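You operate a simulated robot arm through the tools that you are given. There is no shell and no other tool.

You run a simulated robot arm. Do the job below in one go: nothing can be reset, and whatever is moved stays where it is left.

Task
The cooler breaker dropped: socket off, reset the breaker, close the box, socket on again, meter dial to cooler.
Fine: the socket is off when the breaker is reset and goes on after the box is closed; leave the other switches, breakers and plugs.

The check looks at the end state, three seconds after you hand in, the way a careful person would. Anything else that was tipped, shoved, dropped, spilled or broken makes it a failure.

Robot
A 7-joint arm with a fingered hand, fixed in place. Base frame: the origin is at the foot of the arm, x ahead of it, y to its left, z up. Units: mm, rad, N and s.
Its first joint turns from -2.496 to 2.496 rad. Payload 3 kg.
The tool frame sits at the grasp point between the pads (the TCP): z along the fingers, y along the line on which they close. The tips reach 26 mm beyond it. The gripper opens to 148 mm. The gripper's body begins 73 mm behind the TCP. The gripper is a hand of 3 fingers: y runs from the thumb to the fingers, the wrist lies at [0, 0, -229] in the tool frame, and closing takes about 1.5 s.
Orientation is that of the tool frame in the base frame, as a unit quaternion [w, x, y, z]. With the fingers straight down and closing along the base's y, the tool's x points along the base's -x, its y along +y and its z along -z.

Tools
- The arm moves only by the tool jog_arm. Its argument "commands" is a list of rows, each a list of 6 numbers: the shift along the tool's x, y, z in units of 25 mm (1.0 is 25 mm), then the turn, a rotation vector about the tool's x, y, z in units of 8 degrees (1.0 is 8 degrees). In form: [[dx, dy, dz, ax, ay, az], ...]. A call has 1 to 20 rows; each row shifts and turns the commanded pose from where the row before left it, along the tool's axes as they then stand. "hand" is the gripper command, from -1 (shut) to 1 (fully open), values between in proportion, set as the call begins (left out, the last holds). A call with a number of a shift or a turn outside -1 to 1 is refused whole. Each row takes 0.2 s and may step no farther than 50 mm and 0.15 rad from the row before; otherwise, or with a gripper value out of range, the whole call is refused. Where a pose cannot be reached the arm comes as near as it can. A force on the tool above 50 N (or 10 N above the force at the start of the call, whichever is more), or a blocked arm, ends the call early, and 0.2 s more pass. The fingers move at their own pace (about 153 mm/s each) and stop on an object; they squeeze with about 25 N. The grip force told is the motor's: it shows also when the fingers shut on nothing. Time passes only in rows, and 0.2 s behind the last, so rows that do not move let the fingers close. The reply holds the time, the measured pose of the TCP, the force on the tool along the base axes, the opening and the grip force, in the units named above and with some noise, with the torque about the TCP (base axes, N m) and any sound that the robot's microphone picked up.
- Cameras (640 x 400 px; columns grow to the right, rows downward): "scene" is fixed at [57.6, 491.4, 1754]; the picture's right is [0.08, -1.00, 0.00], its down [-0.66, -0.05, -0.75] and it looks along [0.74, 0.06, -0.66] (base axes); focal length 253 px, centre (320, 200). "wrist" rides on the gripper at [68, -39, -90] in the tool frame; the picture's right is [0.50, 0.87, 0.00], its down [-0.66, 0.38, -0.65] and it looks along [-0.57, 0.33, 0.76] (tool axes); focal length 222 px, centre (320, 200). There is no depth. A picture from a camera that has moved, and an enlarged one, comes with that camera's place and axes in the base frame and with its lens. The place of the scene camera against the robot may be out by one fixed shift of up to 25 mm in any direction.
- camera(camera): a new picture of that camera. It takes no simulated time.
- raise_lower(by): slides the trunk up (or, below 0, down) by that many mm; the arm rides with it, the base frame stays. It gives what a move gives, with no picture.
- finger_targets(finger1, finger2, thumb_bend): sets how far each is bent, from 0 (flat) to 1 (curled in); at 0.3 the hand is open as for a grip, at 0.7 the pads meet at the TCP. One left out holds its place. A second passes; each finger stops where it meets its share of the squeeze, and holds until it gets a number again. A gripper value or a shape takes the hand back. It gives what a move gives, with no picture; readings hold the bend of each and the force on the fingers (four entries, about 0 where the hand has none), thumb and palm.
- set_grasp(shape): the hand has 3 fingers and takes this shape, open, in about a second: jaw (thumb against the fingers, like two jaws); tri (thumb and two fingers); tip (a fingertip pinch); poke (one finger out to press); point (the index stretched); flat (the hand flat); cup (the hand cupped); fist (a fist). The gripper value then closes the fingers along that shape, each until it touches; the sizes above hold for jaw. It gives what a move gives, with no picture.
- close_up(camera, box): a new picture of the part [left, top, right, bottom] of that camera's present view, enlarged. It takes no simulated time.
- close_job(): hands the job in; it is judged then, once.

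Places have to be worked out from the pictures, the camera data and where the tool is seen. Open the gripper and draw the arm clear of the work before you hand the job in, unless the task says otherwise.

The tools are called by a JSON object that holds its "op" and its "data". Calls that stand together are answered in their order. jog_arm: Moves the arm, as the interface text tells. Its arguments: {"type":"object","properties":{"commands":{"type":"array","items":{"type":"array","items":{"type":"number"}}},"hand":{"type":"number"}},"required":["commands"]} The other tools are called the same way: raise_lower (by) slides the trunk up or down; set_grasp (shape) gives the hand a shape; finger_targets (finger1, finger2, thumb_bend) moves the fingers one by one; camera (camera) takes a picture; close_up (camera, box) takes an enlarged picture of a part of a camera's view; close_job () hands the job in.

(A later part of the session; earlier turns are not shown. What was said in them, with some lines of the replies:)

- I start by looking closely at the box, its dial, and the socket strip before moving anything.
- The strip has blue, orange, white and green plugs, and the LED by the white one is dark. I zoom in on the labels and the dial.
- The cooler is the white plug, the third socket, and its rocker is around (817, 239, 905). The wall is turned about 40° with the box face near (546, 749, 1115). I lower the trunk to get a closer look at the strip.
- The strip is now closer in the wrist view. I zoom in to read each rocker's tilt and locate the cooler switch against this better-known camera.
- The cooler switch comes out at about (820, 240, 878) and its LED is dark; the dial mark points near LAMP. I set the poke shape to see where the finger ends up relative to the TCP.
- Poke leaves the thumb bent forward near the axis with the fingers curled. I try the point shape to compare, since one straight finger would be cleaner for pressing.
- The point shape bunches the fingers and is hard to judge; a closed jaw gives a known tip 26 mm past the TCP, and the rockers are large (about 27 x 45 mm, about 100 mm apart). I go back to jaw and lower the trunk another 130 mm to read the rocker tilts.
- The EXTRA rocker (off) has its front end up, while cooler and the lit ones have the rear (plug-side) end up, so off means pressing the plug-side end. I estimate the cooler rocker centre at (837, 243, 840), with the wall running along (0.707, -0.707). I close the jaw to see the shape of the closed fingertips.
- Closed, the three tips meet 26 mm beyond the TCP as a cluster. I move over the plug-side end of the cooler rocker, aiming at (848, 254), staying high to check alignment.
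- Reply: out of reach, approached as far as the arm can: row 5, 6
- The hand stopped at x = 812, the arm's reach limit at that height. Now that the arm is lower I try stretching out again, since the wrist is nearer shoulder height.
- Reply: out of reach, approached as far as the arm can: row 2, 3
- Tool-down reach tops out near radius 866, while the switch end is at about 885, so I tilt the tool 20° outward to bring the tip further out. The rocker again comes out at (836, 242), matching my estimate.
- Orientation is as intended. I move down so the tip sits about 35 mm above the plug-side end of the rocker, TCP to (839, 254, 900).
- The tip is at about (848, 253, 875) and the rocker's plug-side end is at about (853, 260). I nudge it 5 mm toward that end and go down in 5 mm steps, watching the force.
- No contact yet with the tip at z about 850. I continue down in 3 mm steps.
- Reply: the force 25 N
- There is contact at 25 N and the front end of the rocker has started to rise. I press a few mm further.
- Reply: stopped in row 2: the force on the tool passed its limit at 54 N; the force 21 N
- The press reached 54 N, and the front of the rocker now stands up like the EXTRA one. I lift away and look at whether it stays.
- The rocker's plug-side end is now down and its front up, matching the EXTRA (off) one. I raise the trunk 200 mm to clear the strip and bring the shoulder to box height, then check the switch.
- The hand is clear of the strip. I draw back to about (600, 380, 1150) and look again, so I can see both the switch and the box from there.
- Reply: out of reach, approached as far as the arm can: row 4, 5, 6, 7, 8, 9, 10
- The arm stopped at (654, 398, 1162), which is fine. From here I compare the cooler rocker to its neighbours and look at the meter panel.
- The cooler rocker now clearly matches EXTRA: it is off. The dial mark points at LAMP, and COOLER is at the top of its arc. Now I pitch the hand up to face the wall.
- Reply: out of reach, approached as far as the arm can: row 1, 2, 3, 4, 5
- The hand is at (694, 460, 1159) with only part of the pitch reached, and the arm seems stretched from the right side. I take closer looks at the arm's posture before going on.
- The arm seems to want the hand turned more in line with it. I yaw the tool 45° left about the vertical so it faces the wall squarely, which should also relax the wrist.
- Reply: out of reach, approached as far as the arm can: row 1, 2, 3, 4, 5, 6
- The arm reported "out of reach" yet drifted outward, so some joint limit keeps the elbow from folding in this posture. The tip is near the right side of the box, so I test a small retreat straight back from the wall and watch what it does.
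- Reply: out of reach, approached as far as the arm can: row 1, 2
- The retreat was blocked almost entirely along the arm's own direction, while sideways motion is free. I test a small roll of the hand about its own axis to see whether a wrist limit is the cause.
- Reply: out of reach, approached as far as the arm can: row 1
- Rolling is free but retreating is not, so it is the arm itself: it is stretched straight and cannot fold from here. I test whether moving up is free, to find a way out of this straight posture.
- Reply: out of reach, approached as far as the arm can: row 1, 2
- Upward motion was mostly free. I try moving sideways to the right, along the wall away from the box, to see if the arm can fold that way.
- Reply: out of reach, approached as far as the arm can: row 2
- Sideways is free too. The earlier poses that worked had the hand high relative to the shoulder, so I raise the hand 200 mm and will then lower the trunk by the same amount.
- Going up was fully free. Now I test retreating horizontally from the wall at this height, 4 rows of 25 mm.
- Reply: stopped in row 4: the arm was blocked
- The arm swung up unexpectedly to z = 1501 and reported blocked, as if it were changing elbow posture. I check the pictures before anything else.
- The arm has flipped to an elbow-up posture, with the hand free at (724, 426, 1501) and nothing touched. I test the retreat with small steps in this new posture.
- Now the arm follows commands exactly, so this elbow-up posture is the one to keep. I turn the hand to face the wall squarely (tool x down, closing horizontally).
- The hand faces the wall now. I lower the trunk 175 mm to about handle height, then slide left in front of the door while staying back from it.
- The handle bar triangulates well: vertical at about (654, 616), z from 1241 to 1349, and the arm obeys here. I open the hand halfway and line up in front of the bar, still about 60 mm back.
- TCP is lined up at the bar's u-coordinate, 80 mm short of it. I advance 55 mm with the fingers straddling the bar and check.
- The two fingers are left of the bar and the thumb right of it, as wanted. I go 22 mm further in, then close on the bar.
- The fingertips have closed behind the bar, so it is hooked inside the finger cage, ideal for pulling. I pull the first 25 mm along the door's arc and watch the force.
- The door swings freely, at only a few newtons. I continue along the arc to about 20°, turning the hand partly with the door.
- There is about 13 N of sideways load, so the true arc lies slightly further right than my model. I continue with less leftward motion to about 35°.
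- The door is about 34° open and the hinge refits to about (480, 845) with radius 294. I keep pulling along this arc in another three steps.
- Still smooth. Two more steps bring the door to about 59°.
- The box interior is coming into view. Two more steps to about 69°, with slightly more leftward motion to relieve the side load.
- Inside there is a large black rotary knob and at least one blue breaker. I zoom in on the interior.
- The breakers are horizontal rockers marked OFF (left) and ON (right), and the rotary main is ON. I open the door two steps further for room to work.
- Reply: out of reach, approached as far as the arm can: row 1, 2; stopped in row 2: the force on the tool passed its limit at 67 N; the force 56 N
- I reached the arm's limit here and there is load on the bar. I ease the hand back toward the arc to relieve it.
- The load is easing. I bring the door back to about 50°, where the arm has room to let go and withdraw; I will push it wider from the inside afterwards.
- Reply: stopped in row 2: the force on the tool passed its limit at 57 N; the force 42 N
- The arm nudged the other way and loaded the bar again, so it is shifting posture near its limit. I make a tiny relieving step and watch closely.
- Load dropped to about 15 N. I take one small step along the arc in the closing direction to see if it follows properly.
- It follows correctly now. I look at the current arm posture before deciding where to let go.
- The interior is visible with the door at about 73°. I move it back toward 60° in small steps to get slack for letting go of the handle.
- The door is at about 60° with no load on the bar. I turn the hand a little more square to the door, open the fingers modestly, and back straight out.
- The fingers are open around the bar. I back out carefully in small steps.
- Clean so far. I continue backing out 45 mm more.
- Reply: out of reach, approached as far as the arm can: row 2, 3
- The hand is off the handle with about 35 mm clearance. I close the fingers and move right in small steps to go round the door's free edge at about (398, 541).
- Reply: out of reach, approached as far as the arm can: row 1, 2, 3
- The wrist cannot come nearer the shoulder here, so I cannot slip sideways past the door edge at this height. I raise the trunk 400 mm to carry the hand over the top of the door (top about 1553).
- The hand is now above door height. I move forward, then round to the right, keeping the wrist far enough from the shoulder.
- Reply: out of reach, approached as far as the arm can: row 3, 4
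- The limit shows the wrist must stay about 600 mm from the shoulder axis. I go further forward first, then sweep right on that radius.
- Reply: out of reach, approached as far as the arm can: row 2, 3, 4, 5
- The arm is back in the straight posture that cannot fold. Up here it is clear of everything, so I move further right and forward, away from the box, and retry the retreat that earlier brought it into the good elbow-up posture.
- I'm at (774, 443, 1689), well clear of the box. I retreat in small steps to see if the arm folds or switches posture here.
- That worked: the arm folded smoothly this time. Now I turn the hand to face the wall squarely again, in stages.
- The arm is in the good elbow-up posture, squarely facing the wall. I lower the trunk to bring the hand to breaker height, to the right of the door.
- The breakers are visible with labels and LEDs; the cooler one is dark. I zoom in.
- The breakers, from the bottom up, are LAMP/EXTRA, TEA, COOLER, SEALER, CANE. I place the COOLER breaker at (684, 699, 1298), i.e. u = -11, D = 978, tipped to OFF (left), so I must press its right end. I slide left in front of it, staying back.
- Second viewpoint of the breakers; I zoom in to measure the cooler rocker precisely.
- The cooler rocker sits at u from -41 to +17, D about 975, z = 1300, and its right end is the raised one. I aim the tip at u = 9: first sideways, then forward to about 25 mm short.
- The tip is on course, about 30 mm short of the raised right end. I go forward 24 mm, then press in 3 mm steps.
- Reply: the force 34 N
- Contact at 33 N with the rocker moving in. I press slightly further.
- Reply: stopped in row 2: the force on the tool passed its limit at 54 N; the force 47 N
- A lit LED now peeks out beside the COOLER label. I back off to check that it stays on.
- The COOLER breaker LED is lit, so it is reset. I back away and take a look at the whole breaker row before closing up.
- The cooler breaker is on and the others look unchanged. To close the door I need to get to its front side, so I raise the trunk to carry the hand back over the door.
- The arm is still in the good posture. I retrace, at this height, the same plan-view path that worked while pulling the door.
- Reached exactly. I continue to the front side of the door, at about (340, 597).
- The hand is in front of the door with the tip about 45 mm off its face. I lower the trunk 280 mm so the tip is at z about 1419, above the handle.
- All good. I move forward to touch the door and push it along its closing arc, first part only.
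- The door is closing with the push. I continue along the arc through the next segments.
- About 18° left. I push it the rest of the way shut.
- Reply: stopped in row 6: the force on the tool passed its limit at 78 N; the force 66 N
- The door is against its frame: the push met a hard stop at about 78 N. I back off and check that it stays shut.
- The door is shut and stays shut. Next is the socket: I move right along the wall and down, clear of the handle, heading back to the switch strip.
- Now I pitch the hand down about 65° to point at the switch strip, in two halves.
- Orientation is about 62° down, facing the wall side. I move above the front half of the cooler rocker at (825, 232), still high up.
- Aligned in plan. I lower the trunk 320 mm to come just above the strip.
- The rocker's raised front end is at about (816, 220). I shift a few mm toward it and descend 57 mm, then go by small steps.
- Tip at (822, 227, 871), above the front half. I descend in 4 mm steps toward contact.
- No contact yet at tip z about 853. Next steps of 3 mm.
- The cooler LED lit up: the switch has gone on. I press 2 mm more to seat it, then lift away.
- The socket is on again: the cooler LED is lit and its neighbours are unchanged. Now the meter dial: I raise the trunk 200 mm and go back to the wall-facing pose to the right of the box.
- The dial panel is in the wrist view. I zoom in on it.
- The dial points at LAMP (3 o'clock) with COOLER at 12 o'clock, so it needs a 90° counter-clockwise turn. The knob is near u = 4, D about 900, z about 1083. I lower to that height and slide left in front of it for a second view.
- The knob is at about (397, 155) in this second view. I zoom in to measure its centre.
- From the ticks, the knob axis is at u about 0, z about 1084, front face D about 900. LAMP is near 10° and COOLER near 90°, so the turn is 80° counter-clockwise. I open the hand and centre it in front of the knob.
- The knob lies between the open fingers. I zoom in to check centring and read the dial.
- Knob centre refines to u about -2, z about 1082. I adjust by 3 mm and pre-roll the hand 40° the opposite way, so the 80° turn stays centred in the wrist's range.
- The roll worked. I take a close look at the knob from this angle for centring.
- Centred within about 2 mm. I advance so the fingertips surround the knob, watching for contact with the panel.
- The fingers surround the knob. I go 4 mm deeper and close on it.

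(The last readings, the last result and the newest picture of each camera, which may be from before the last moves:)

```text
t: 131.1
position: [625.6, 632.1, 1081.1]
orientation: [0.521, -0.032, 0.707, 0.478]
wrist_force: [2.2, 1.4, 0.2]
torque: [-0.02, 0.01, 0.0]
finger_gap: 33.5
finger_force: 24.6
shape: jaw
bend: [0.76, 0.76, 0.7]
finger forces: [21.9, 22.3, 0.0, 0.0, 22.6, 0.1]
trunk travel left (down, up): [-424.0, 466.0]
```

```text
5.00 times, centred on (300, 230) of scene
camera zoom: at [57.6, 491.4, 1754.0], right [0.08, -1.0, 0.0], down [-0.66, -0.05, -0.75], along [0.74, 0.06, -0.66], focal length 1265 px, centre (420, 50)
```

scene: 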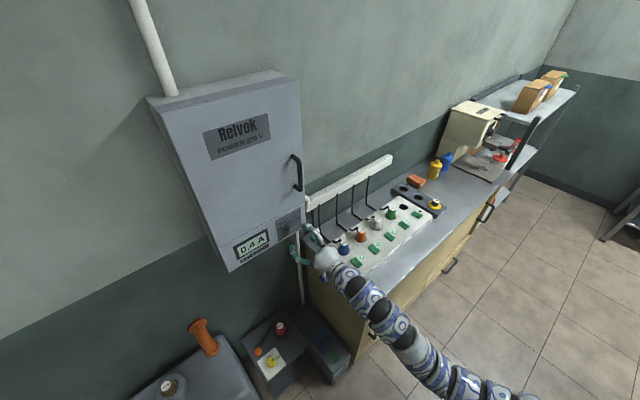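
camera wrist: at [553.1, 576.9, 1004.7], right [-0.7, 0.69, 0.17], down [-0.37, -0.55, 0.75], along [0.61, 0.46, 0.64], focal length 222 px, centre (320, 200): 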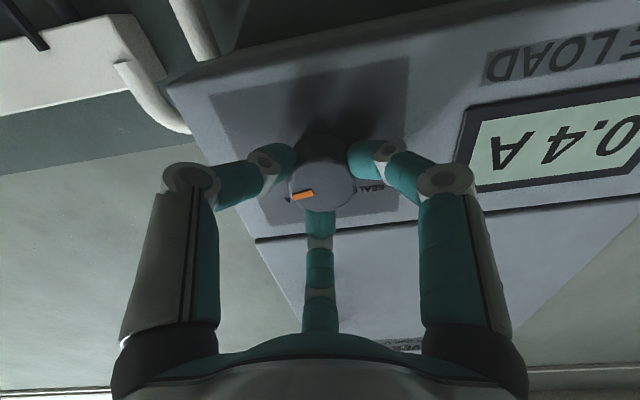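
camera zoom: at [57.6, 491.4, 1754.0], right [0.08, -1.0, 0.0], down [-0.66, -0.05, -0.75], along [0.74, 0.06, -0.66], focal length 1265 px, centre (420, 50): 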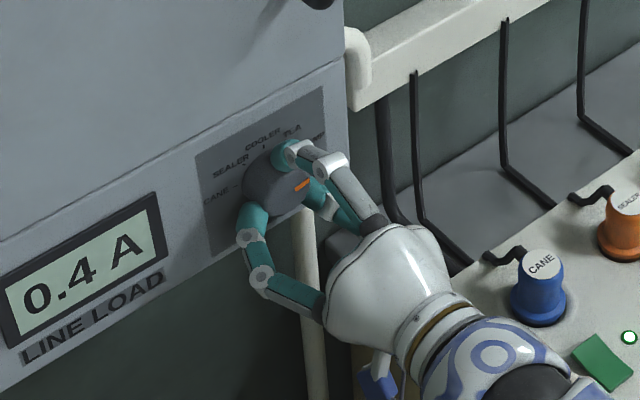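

The knob is gripped evenly (about 22 N per finger). I turn it counter-clockwise 24° first and check that it follows.

{"op": "jog_arm", "data": {"commands": [[0, 0, 0, 0, 0, -1], [0, 0, 0, 0, 0, -1], [0, 0, 0, 0, 0, -1], [0, 0, 0, 0, 0, 0]]}}

{"op": "camera", "data": {"camera": "wrist"}}

{"op": "close_up", "data": {"camera": "scene", "box": [250, 190, 350, 270]}}

```text
t: 132.1
position: [625.8, 631.8, 1082.6]
orientation: [0.609, -0.18, 0.684, 0.359]
wrist_force: [0.9, 0.1, -1.1]
torque: [0.01, 0.0, -0.05]
finger_gap: 33.6
finger_force: 24.7
shape: jaw
bend: [0.76, 0.76, 0.7]
finger forces: [22.1, 22.5, 0.1, 0.1, 23.1, 0.1]
trunk travel left (down, up): [-424.0, 466.0]
```

```text
taken
camera wrist: at [576.4, 553.9, 1006.3], right [-0.69, 0.68, -0.25], down [-0.59, -0.33, 0.73], along [0.42, 0.65, 0.63], focal length 222 px, centre (320, 200)
```

wrist: 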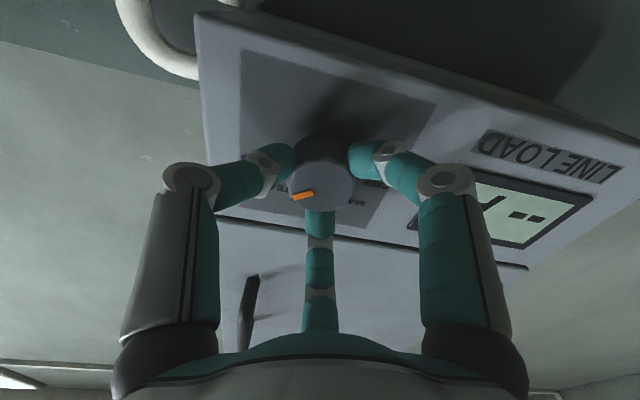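

```text
5.00 times, centred on (300, 230) of scene
camera zoom: at [57.6, 491.4, 1754.0], right [0.08, -1.0, 0.0], down [-0.66, -0.05, -0.75], along [0.74, 0.06, -0.66], focal length 1265 px, centre (420, 50)
```

zoom: 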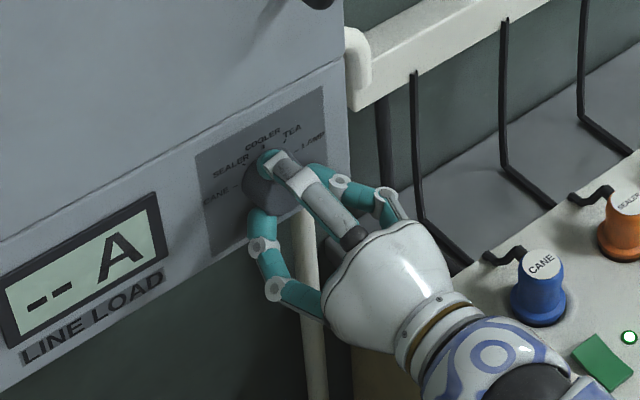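

The knob turns with the hand, and the meter shows "-- A" between positions. I continue another 40° and check.

{"op": "jog_arm", "data": {"commands": [[0, 0, 0, 0, 0, -1], [0, 0, 0, 0, 0, -1], [0, 0, 0, 0, 0, -1], [0, 0, 0, 0, 0, -1], [0, 0, 0, 0, 0, -1], [0, 0, 0, 0, 0, 0]]}}

{"op": "camera", "data": {"camera": "wrist"}}

{"op": "close_up", "data": {"camera": "scene", "box": [250, 190, 350, 270]}}

```text
t: 133.5
position: [624.8, 630.9, 1081.1]
orientation: [0.695, -0.403, 0.581, 0.13]
wrist_force: [3.5, 4.2, 5.8]
torque: [0.07, -0.08, 0.0]
finger_gap: 33.5
finger_force: 24.7
shape: jaw
bend: [0.76, 0.76, 0.7]
finger forces: [21.0, 24.6, 0.1, 0.0, 23.9, 0.0]
trunk travel left (down, up): [-424.0, 466.0]
```

```text
taken
camera wrist: at [607.6, 522.5, 1036.1], right [-0.42, 0.41, -0.81], down [-0.9, -0.03, 0.44], along [0.16, 0.91, 0.38], focal length 222 px, centre (320, 200)
```

wrist: 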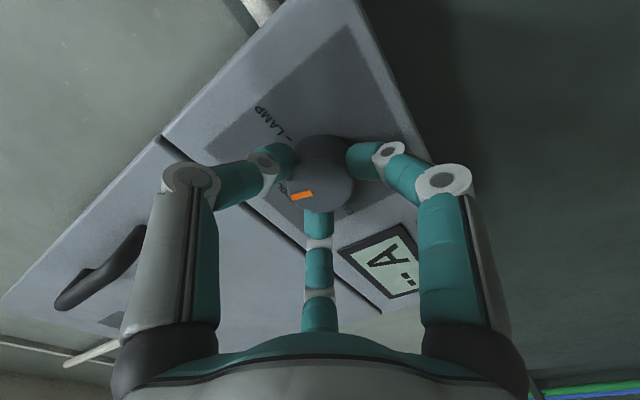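

```text
5.00 times, centred on (300, 230) of scene
camera zoom: at [57.6, 491.4, 1754.0], right [0.08, -1.0, 0.0], down [-0.66, -0.05, -0.75], along [0.74, 0.06, -0.66], focal length 1265 px, centre (420, 50)
```

zoom: 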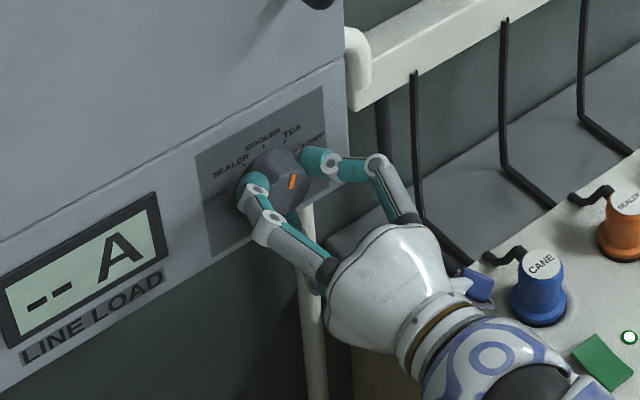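

64° turned so far; the mark now points between TEA and COOLER. I turn 12° more and check the meter.

{"op": "jog_arm", "data": {"commands": [[0, 0, 0, 0, 0, -0.75], [0, 0, 0, 0, 0, -0.75], [0, 0, 0, 0, 0, 0]]}}

{"op": "close_up", "data": {"camera": "scene", "box": [250, 190, 350, 270]}}

{"op": "camera", "data": {"camera": "wrist"}}

```text
t: 134.3
position: [625.9, 631.2, 1082.6]
orientation: [0.705, -0.461, 0.537, 0.055]
wrist_force: [5.1, 5.8, 6.1]
torque: [0.06, -0.07, -0.01]
finger_gap: 33.5
finger_force: 24.6
shape: jaw
bend: [0.76, 0.76, 0.7]
finger forces: [20.6, 24.5, 0.0, 0.0, 25.0, 0.0]
trunk travel left (down, up): [-424.0, 466.0]
```

```text
5.00 times, centred on (300, 230) of scene
camera zoom: at [57.6, 491.4, 1754.0], right [0.08, -1.0, 0.0], down [-0.66, -0.05, -0.75], along [0.74, 0.06, -0.66], focal length 1265 px, centre (420, 50)
```

zoom: 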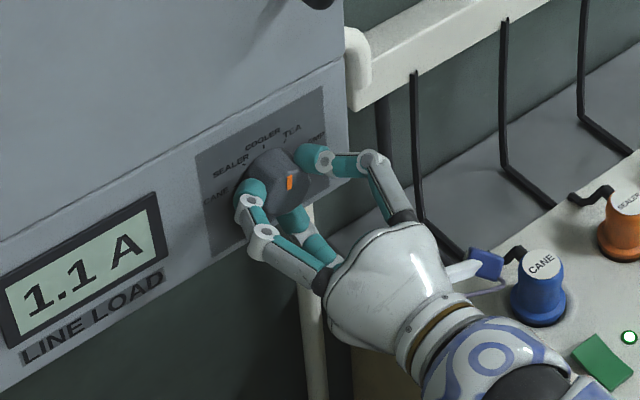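

```text
taken
camera wrist: at [613.3, 516.7, 1050.2], right [-0.29, 0.28, -0.91], down [-0.95, 0.02, 0.31], along [0.11, 0.96, 0.26], focal length 222 px, centre (320, 200)
```

wrist: 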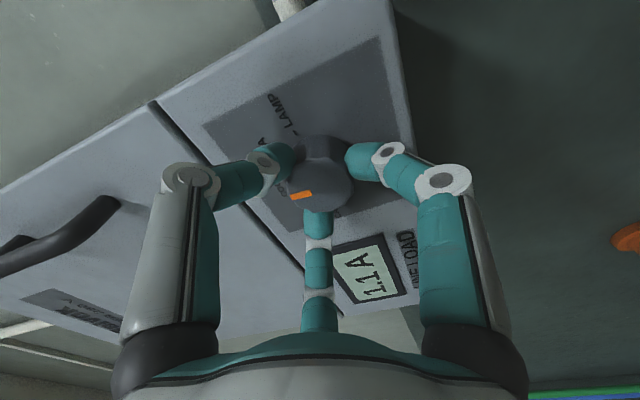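

The meter reads 1.1 A: the dial has entered the COOLER position. I add 4° to centre it on the tick.

{"op": "jog_arm", "data": {"commands": [[0, 0, 0, 0, 0, -0.5], [0, 0, 0, 0, 0, 0], [0, 0, 0, 0, 0, 0]]}}

{"op": "close_up", "data": {"camera": "scene", "box": [270, 210, 320, 250]}}

```text
t: 135.1
position: [625.5, 631.2, 1082.1]
orientation: [0.706, -0.48, 0.519, 0.031]
wrist_force: [2.6, 1.8, 5.1]
torque: [0.09, -0.11, -0.03]
finger_gap: 33.5
finger_force: 25.4
shape: jaw
bend: [0.76, 0.76, 0.7]
finger forces: [21.6, 24.3, 0.0, 0.0, 25.5, 0.0]
trunk travel left (down, up): [-424.0, 466.0]
```

```text
10.00 times, centred on (295, 230) of scene
camera zoom: at [57.6, 491.4, 1754.0], right [0.08, -1.0, 0.0], down [-0.66, -0.05, -0.75], along [0.74, 0.06, -0.66], focal length 2531 px, centre (570, -100)
```

zoom: 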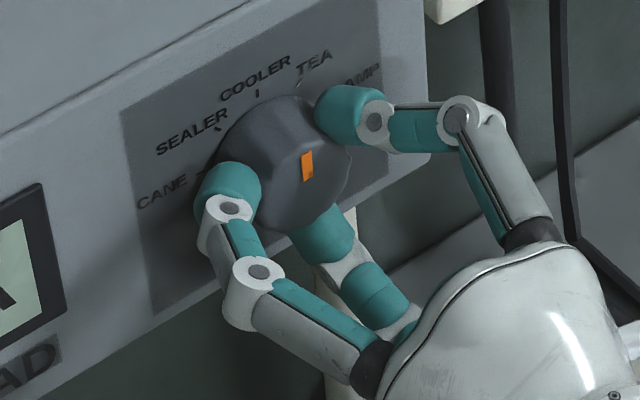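

The hand has turned exactly 80° and the mark looks upright. I open the fingers, back off, and check the pointer against the COOLER tick.

{"op": "jog_arm", "data": {"commands": [[0, 0, 0, 0, 0, 0], [0, 0, 0, 0, 0, 0], [0, 0, 0, 0, 0, 0], [0, 0, 0, 0, 0, 0]], "hand": 0.1}}

{"op": "jog_arm", "data": {"commands": [[0, 0, -0.6, 0, 0, 0], [0, 0, -0.6, 0, 0, 0], [0, 0, -0.8, 0, 0, 0], [0, 0, 0, 0, 0, 0]]}}

{"op": "camera", "data": {"camera": "wrist"}}

{"op": "close_up", "data": {"camera": "scene", "box": [230, 200, 310, 260]}}

```text
t: 136.1
position: [625.8, 632.5, 1081.5]
orientation: [0.706, -0.478, 0.521, 0.031]
wrist_force: [0.3, 0.4, 0.5]
torque: [-0.01, -0.04, 0.02]
finger_gap: 80.5
finger_force: 0.1
shape: jaw
bend: [0.34, 0.34, 0.7]
finger forces: [0.0, 0.0, 0.0, 0.1, 0.0, 0.0]
trunk travel left (down, up): [-424.0, 466.0]
```

```text
t: 137.1
position: [591.6, 594.4, 1081.5]
orientation: [0.706, -0.479, 0.52, 0.032]
wrist_force: [-0.1, 0.5, 0.2]
torque: [0.02, 0.02, 0.02]
finger_gap: 80.8
finger_force: 0.0
shape: jaw
bend: [0.34, 0.34, 0.7]
finger forces: [0.0, 0.1, 0.0, 0.0, 0.1, 0.0]
trunk travel left (down, up): [-424.0, 466.0]
```

```text
taken
camera wrist: at [580.4, 479.8, 1055.4], right [-0.24, 0.24, -0.94], down [-0.97, 0.04, 0.26], along [0.1, 0.97, 0.22], focal length 222 px, centre (320, 200)
```

wrist: 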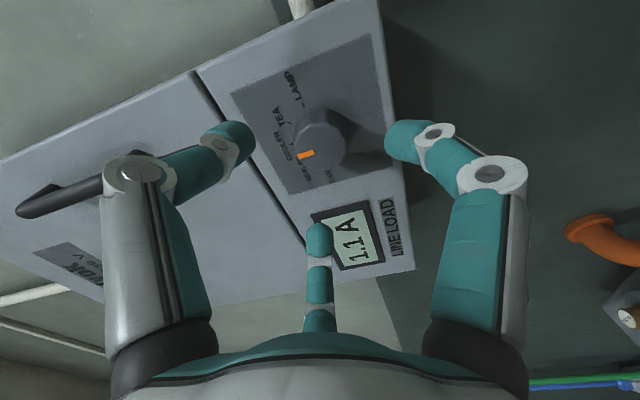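

```text
6.67 times, centred on (270, 230) of scene
camera zoom: at [57.6, 491.4, 1754.0], right [0.08, -1.0, 0.0], down [-0.66, -0.05, -0.75], along [0.74, 0.06, -0.66], focal length 1687 px, centre (653, 0)
```

zoom: 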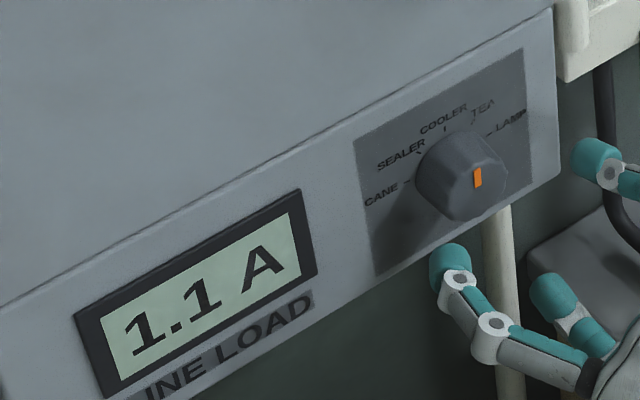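

The meter stays at 1.1 A. I zoom the wrist view to compare the mark with the COOLER tick.

{"op": "close_up", "data": {"camera": "wrist", "box": [240, 50, 400, 200]}}

{"op": "close_up", "data": {"camera": "wrist", "box": [270, 90, 360, 190]}}

```text
2.67 times, centred on (320, 125) of wrist
camera zoom: at [580.4, 479.8, 1055.4], right [-0.24, 0.24, -0.94], down [-0.97, 0.04, 0.26], along [0.1, 0.97, 0.22], focal length 592 px, centre (320, 400)
```

zoom: 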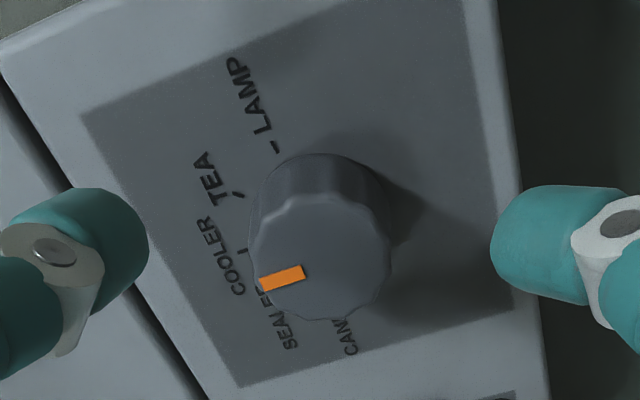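

```text
4.00 times, centred on (315, 140) of wrist
camera zoom: at [580.4, 479.8, 1055.4], right [-0.24, 0.24, -0.94], down [-0.97, 0.04, 0.26], along [0.1, 0.97, 0.22], focal length 888 px, centre (340, 440)
```

zoom: 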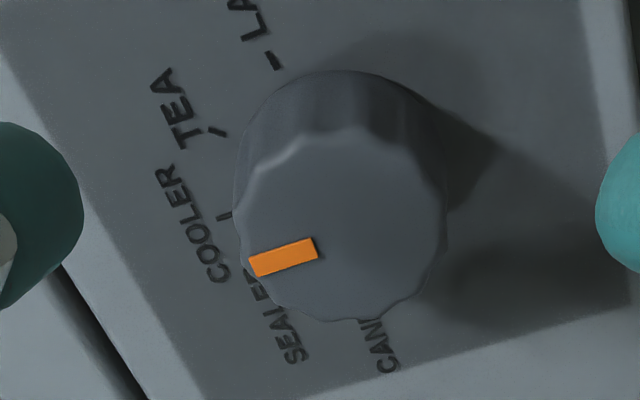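

The mark lies along the panel's vertical, right at COOLER (12 o'clock), and the meter shows 1.1 A. Now I draw the arm clear: straight back, roll level, then right.

{"op": "jog_arm", "data": {"commands": [[0, 0, -0.7, 0, 0, 0], [0, 0, -0.7, 0, 0, 0], [0, 0, 0, 0, 0, 1], [0, 0, 0, 0, 0, 1], [0, 0, 0, 0, 0, 1], [0, 0, 0, 0, 0, 1], [0, 0, 0, 0, 0, 1], [0, 0, 0, 0, 0, 0]]}}

{"op": "camera", "data": {"camera": "scene"}}

```text
t: 138.9
position: [565.3, 570.6, 1081.6]
orientation: [0.653, -0.272, 0.653, 0.271]
wrist_force: [0.2, -0.3, -0.4]
torque: [0.01, -0.02, -0.04]
finger_gap: 80.7
finger_force: 0.1
shape: jaw
bend: [0.34, 0.34, 0.7]
finger forces: [0.1, 0.0, 0.0, 0.0, 0.0, 0.0]
trunk travel left (down, up): [-424.0, 466.0]
```

```text
taken
```

scene: 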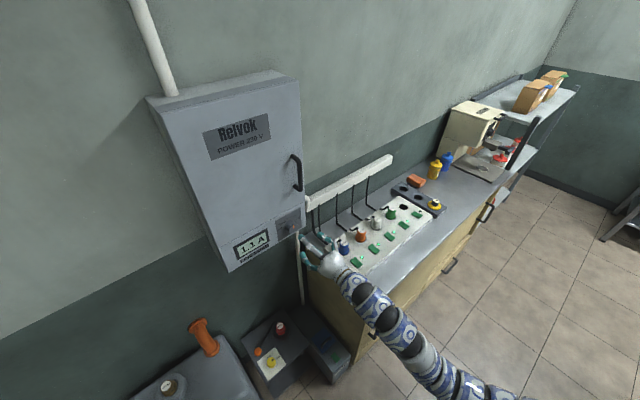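

The hand is level and back from the panel. I move right along the way I came and then raise the trunk to get fully clear.

{"op": "jog_arm", "data": {"commands": [[0, -0.9, 0, 0, 0, 0], [0, -0.9, 0, 0, 0, 0], [0, -0.9, 0, 0, 0, 0], [0, -0.9, 0, 0, 0, 0], [0, -0.9, 0, 0, 0, 0], [0, -0.9, 0, 0, 0, 0], [0, -0.9, 0, 0, 0, 0], [0, -0.9, 0, 0, 0, 0], [0, -0.9, 0, 0, 0, 0], [0, 0, 0, 0, 0, 0]]}}

{"op": "raise_lower", "data": {"by": 400}}

{"op": "camera", "data": {"camera": "scene"}}

{"op": "camera", "data": {"camera": "wrist"}}

```text
t: 141.1
position: [710.4, 427.7, 1080.8]
orientation: [0.653, -0.272, 0.653, 0.271]
wrist_force: [-0.3, 0.5, -0.9]
torque: [0.0, 0.03, 0.02]
finger_gap: 80.9
finger_force: 0.0
shape: jaw
bend: [0.34, 0.34, 0.7]
finger forces: [0.0, 0.0, 0.1, 0.1, 0.0, 0.1]
trunk travel left (down, up): [-424.0, 466.0]
```

```text
t: 144.9
position: [709.9, 427.7, 1479.9]
orientation: [0.653, -0.273, 0.652, 0.272]
wrist_force: [0.0, -0.2, 0.8]
torque: [-0.01, 0.02, 0.01]
finger_gap: 80.9
finger_force: 0.2
shape: jaw
bend: [0.34, 0.34, 0.7]
finger forces: [0.0, 0.0, 0.1, 0.0, 0.0, 0.1]
trunk travel left (down, up): [-824.0, 66.0]
```

```text
taken
```

scene: 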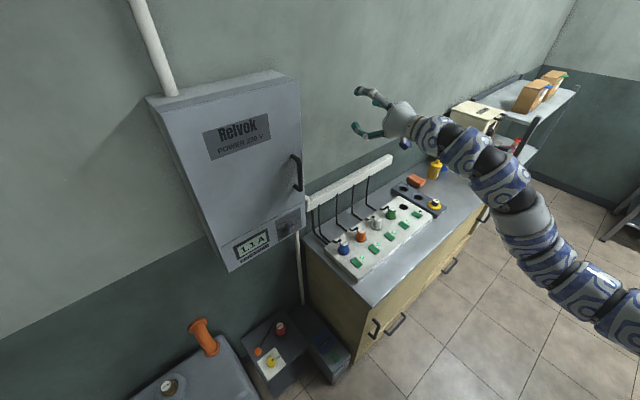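

```text
taken
camera wrist: at [675.4, 336.1, 1413.6], right [-0.61, 0.61, -0.5], down [-0.73, -0.2, 0.65], along [0.3, 0.77, 0.57], focal length 222 px, centre (320, 200)
```

wrist: 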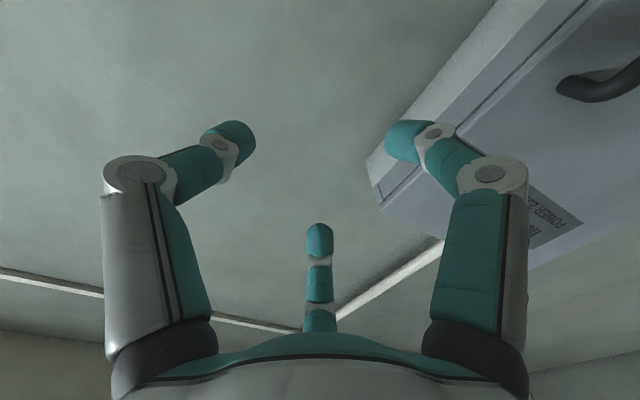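

The arm is clear. I do final close-ups of the door seam, the dial and meter, and the socket strip.

{"op": "close_up", "data": {"camera": "wrist", "box": [360, 0, 640, 250]}}

{"op": "close_up", "data": {"camera": "scene", "box": [140, 60, 320, 280]}}

{"op": "close_up", "data": {"camera": "scene", "box": [330, 190, 440, 275]}}

{"op": "close_up", "data": {"camera": "scene", "box": [225, 200, 315, 270]}}

{"op": "close_up", "data": {"camera": "scene", "box": [280, 120, 340, 240]}}

```text
1.60 times, centred on (500, 125) of wrist
camera zoom: at [675.4, 336.1, 1413.6], right [-0.61, 0.61, -0.5], down [-0.73, -0.2, 0.65], along [0.3, 0.77, 0.57], focal length 355 px, centre (32, 320)
```

zoom: 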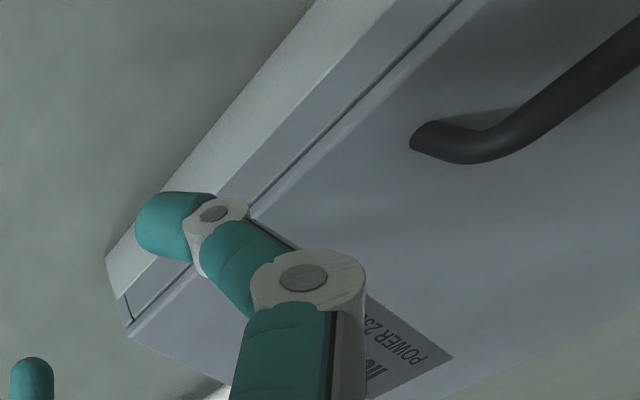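

```text
1.82 times, centred on (230, 170) of scene
camera zoom: at [57.6, 491.4, 1754.0], right [0.08, -1.0, 0.0], down [-0.66, -0.05, -0.75], along [0.74, 0.06, -0.66], focal length 460 px, centre (484, 254)
```

zoom: 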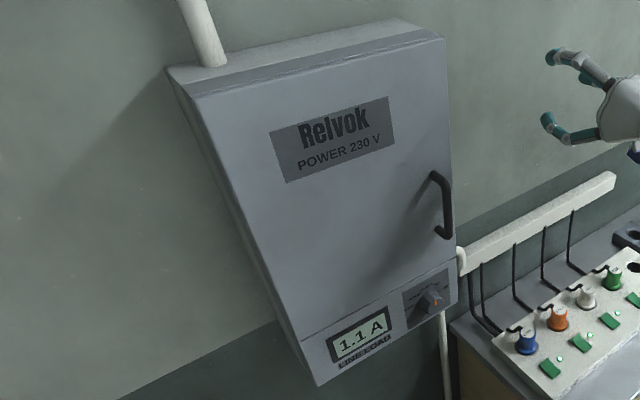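

```text
4.71 times, centred on (385, 232) of scene
camera zoom: at [57.6, 491.4, 1754.0], right [0.08, -1.0, 0.0], down [-0.66, -0.05, -0.75], along [0.74, 0.06, -0.66], focal length 1191 px, centre (14, 47)
```

zoom: 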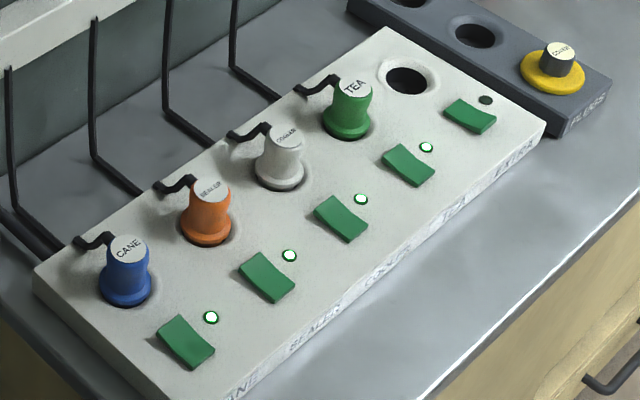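

```text
5.71 times, centred on (270, 235) of scene
camera zoom: at [57.6, 491.4, 1754.0], right [0.08, -1.0, 0.0], down [-0.66, -0.05, -0.75], along [0.74, 0.06, -0.66], focal length 1446 px, centre (606, 0)
```

zoom: 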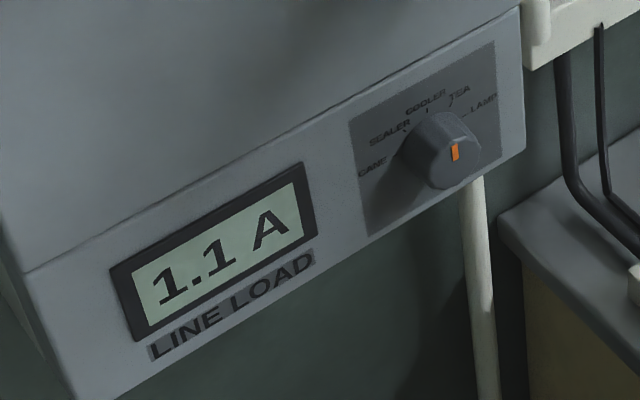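

```text
3.33 times, centred on (310, 180) of scene
camera zoom: at [57.6, 491.4, 1754.0], right [0.08, -1.0, 0.0], down [-0.66, -0.05, -0.75], along [0.74, 0.06, -0.66], focal length 844 px, centre (353, 267)
```

zoom: 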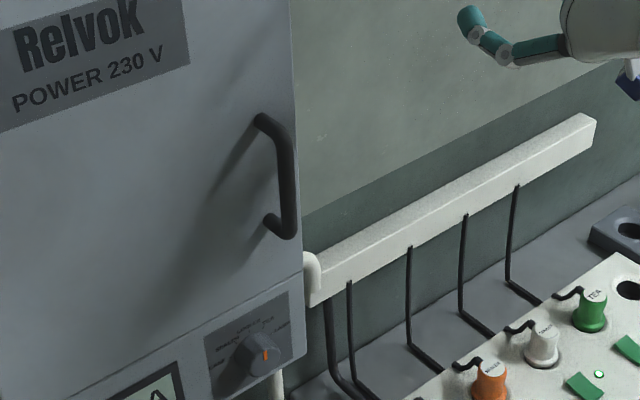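

All end states check out: door shut, dial at COOLER with 1.1 A, and the cooler socket lit with its neighbours unchanged. I open the hand fully as a last step.

{"op": "jog_arm", "data": {"commands": [[0, 0, 0, 0, 0, 0], [0, 0, 0, 0, 0, 0], [0, 0, 0, 0, 0, 0], [0, 0, 0, 0, 0, 0]], "hand": 1}}

{"op": "camera", "data": {"camera": "scene"}}

```text
t: 145.9
position: [711.4, 427.6, 1481.3]
orientation: [0.653, -0.273, 0.653, 0.272]
wrist_force: [-0.2, 0.0, -0.8]
torque: [-0.01, 0.02, 0.04]
finger_gap: 148.0
finger_force: 0.1
shape: jaw
bend: [0.3, 0.3, 0.3]
finger forces: [0.0, 0.1, 0.0, 0.0, 0.1, 0.0]
trunk travel left (down, up): [-824.0, 66.0]
```

```text
taken
```

scene: 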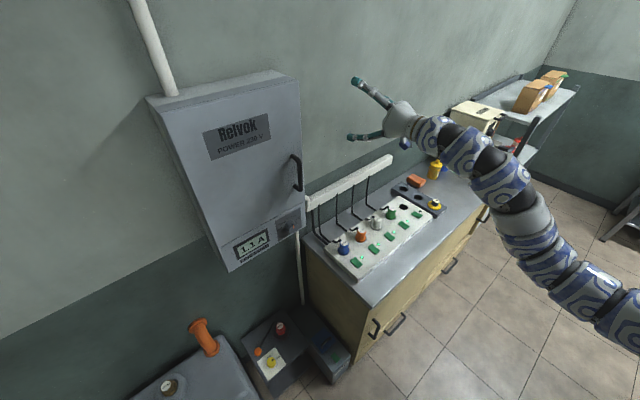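

The hand is open and clear, and the box, socket, breaker and dial are all as asked. I hand the job in.

{"op": "close_job", "data": {}}

```text
The job is handed in.
```

The cooler is back on. The breaker is reset, the box is shut, the socket is on, and the meter dial points to COOLER.

- **Socket:** I switched it off before touching the box and back on only after the door was closed. Its light is lit.
- **Breaker:** The cooler breaker's light came on when I pressed it and was still on just before I closed the door.
- **Meter:** The dial is at COOLER and the display reads 1.1 A.
- **Everything else:** The other socket switches and plugs look as they did at the start. The breakers I could see in the box also looked unchanged. I saw nothing tipped, shoved or dropped.

Pulling the door open put up to about 67 N on the handle, and closing it ended at a firm stop of about 78 N. I saw no damage from either. The hand is open and clear of the work.
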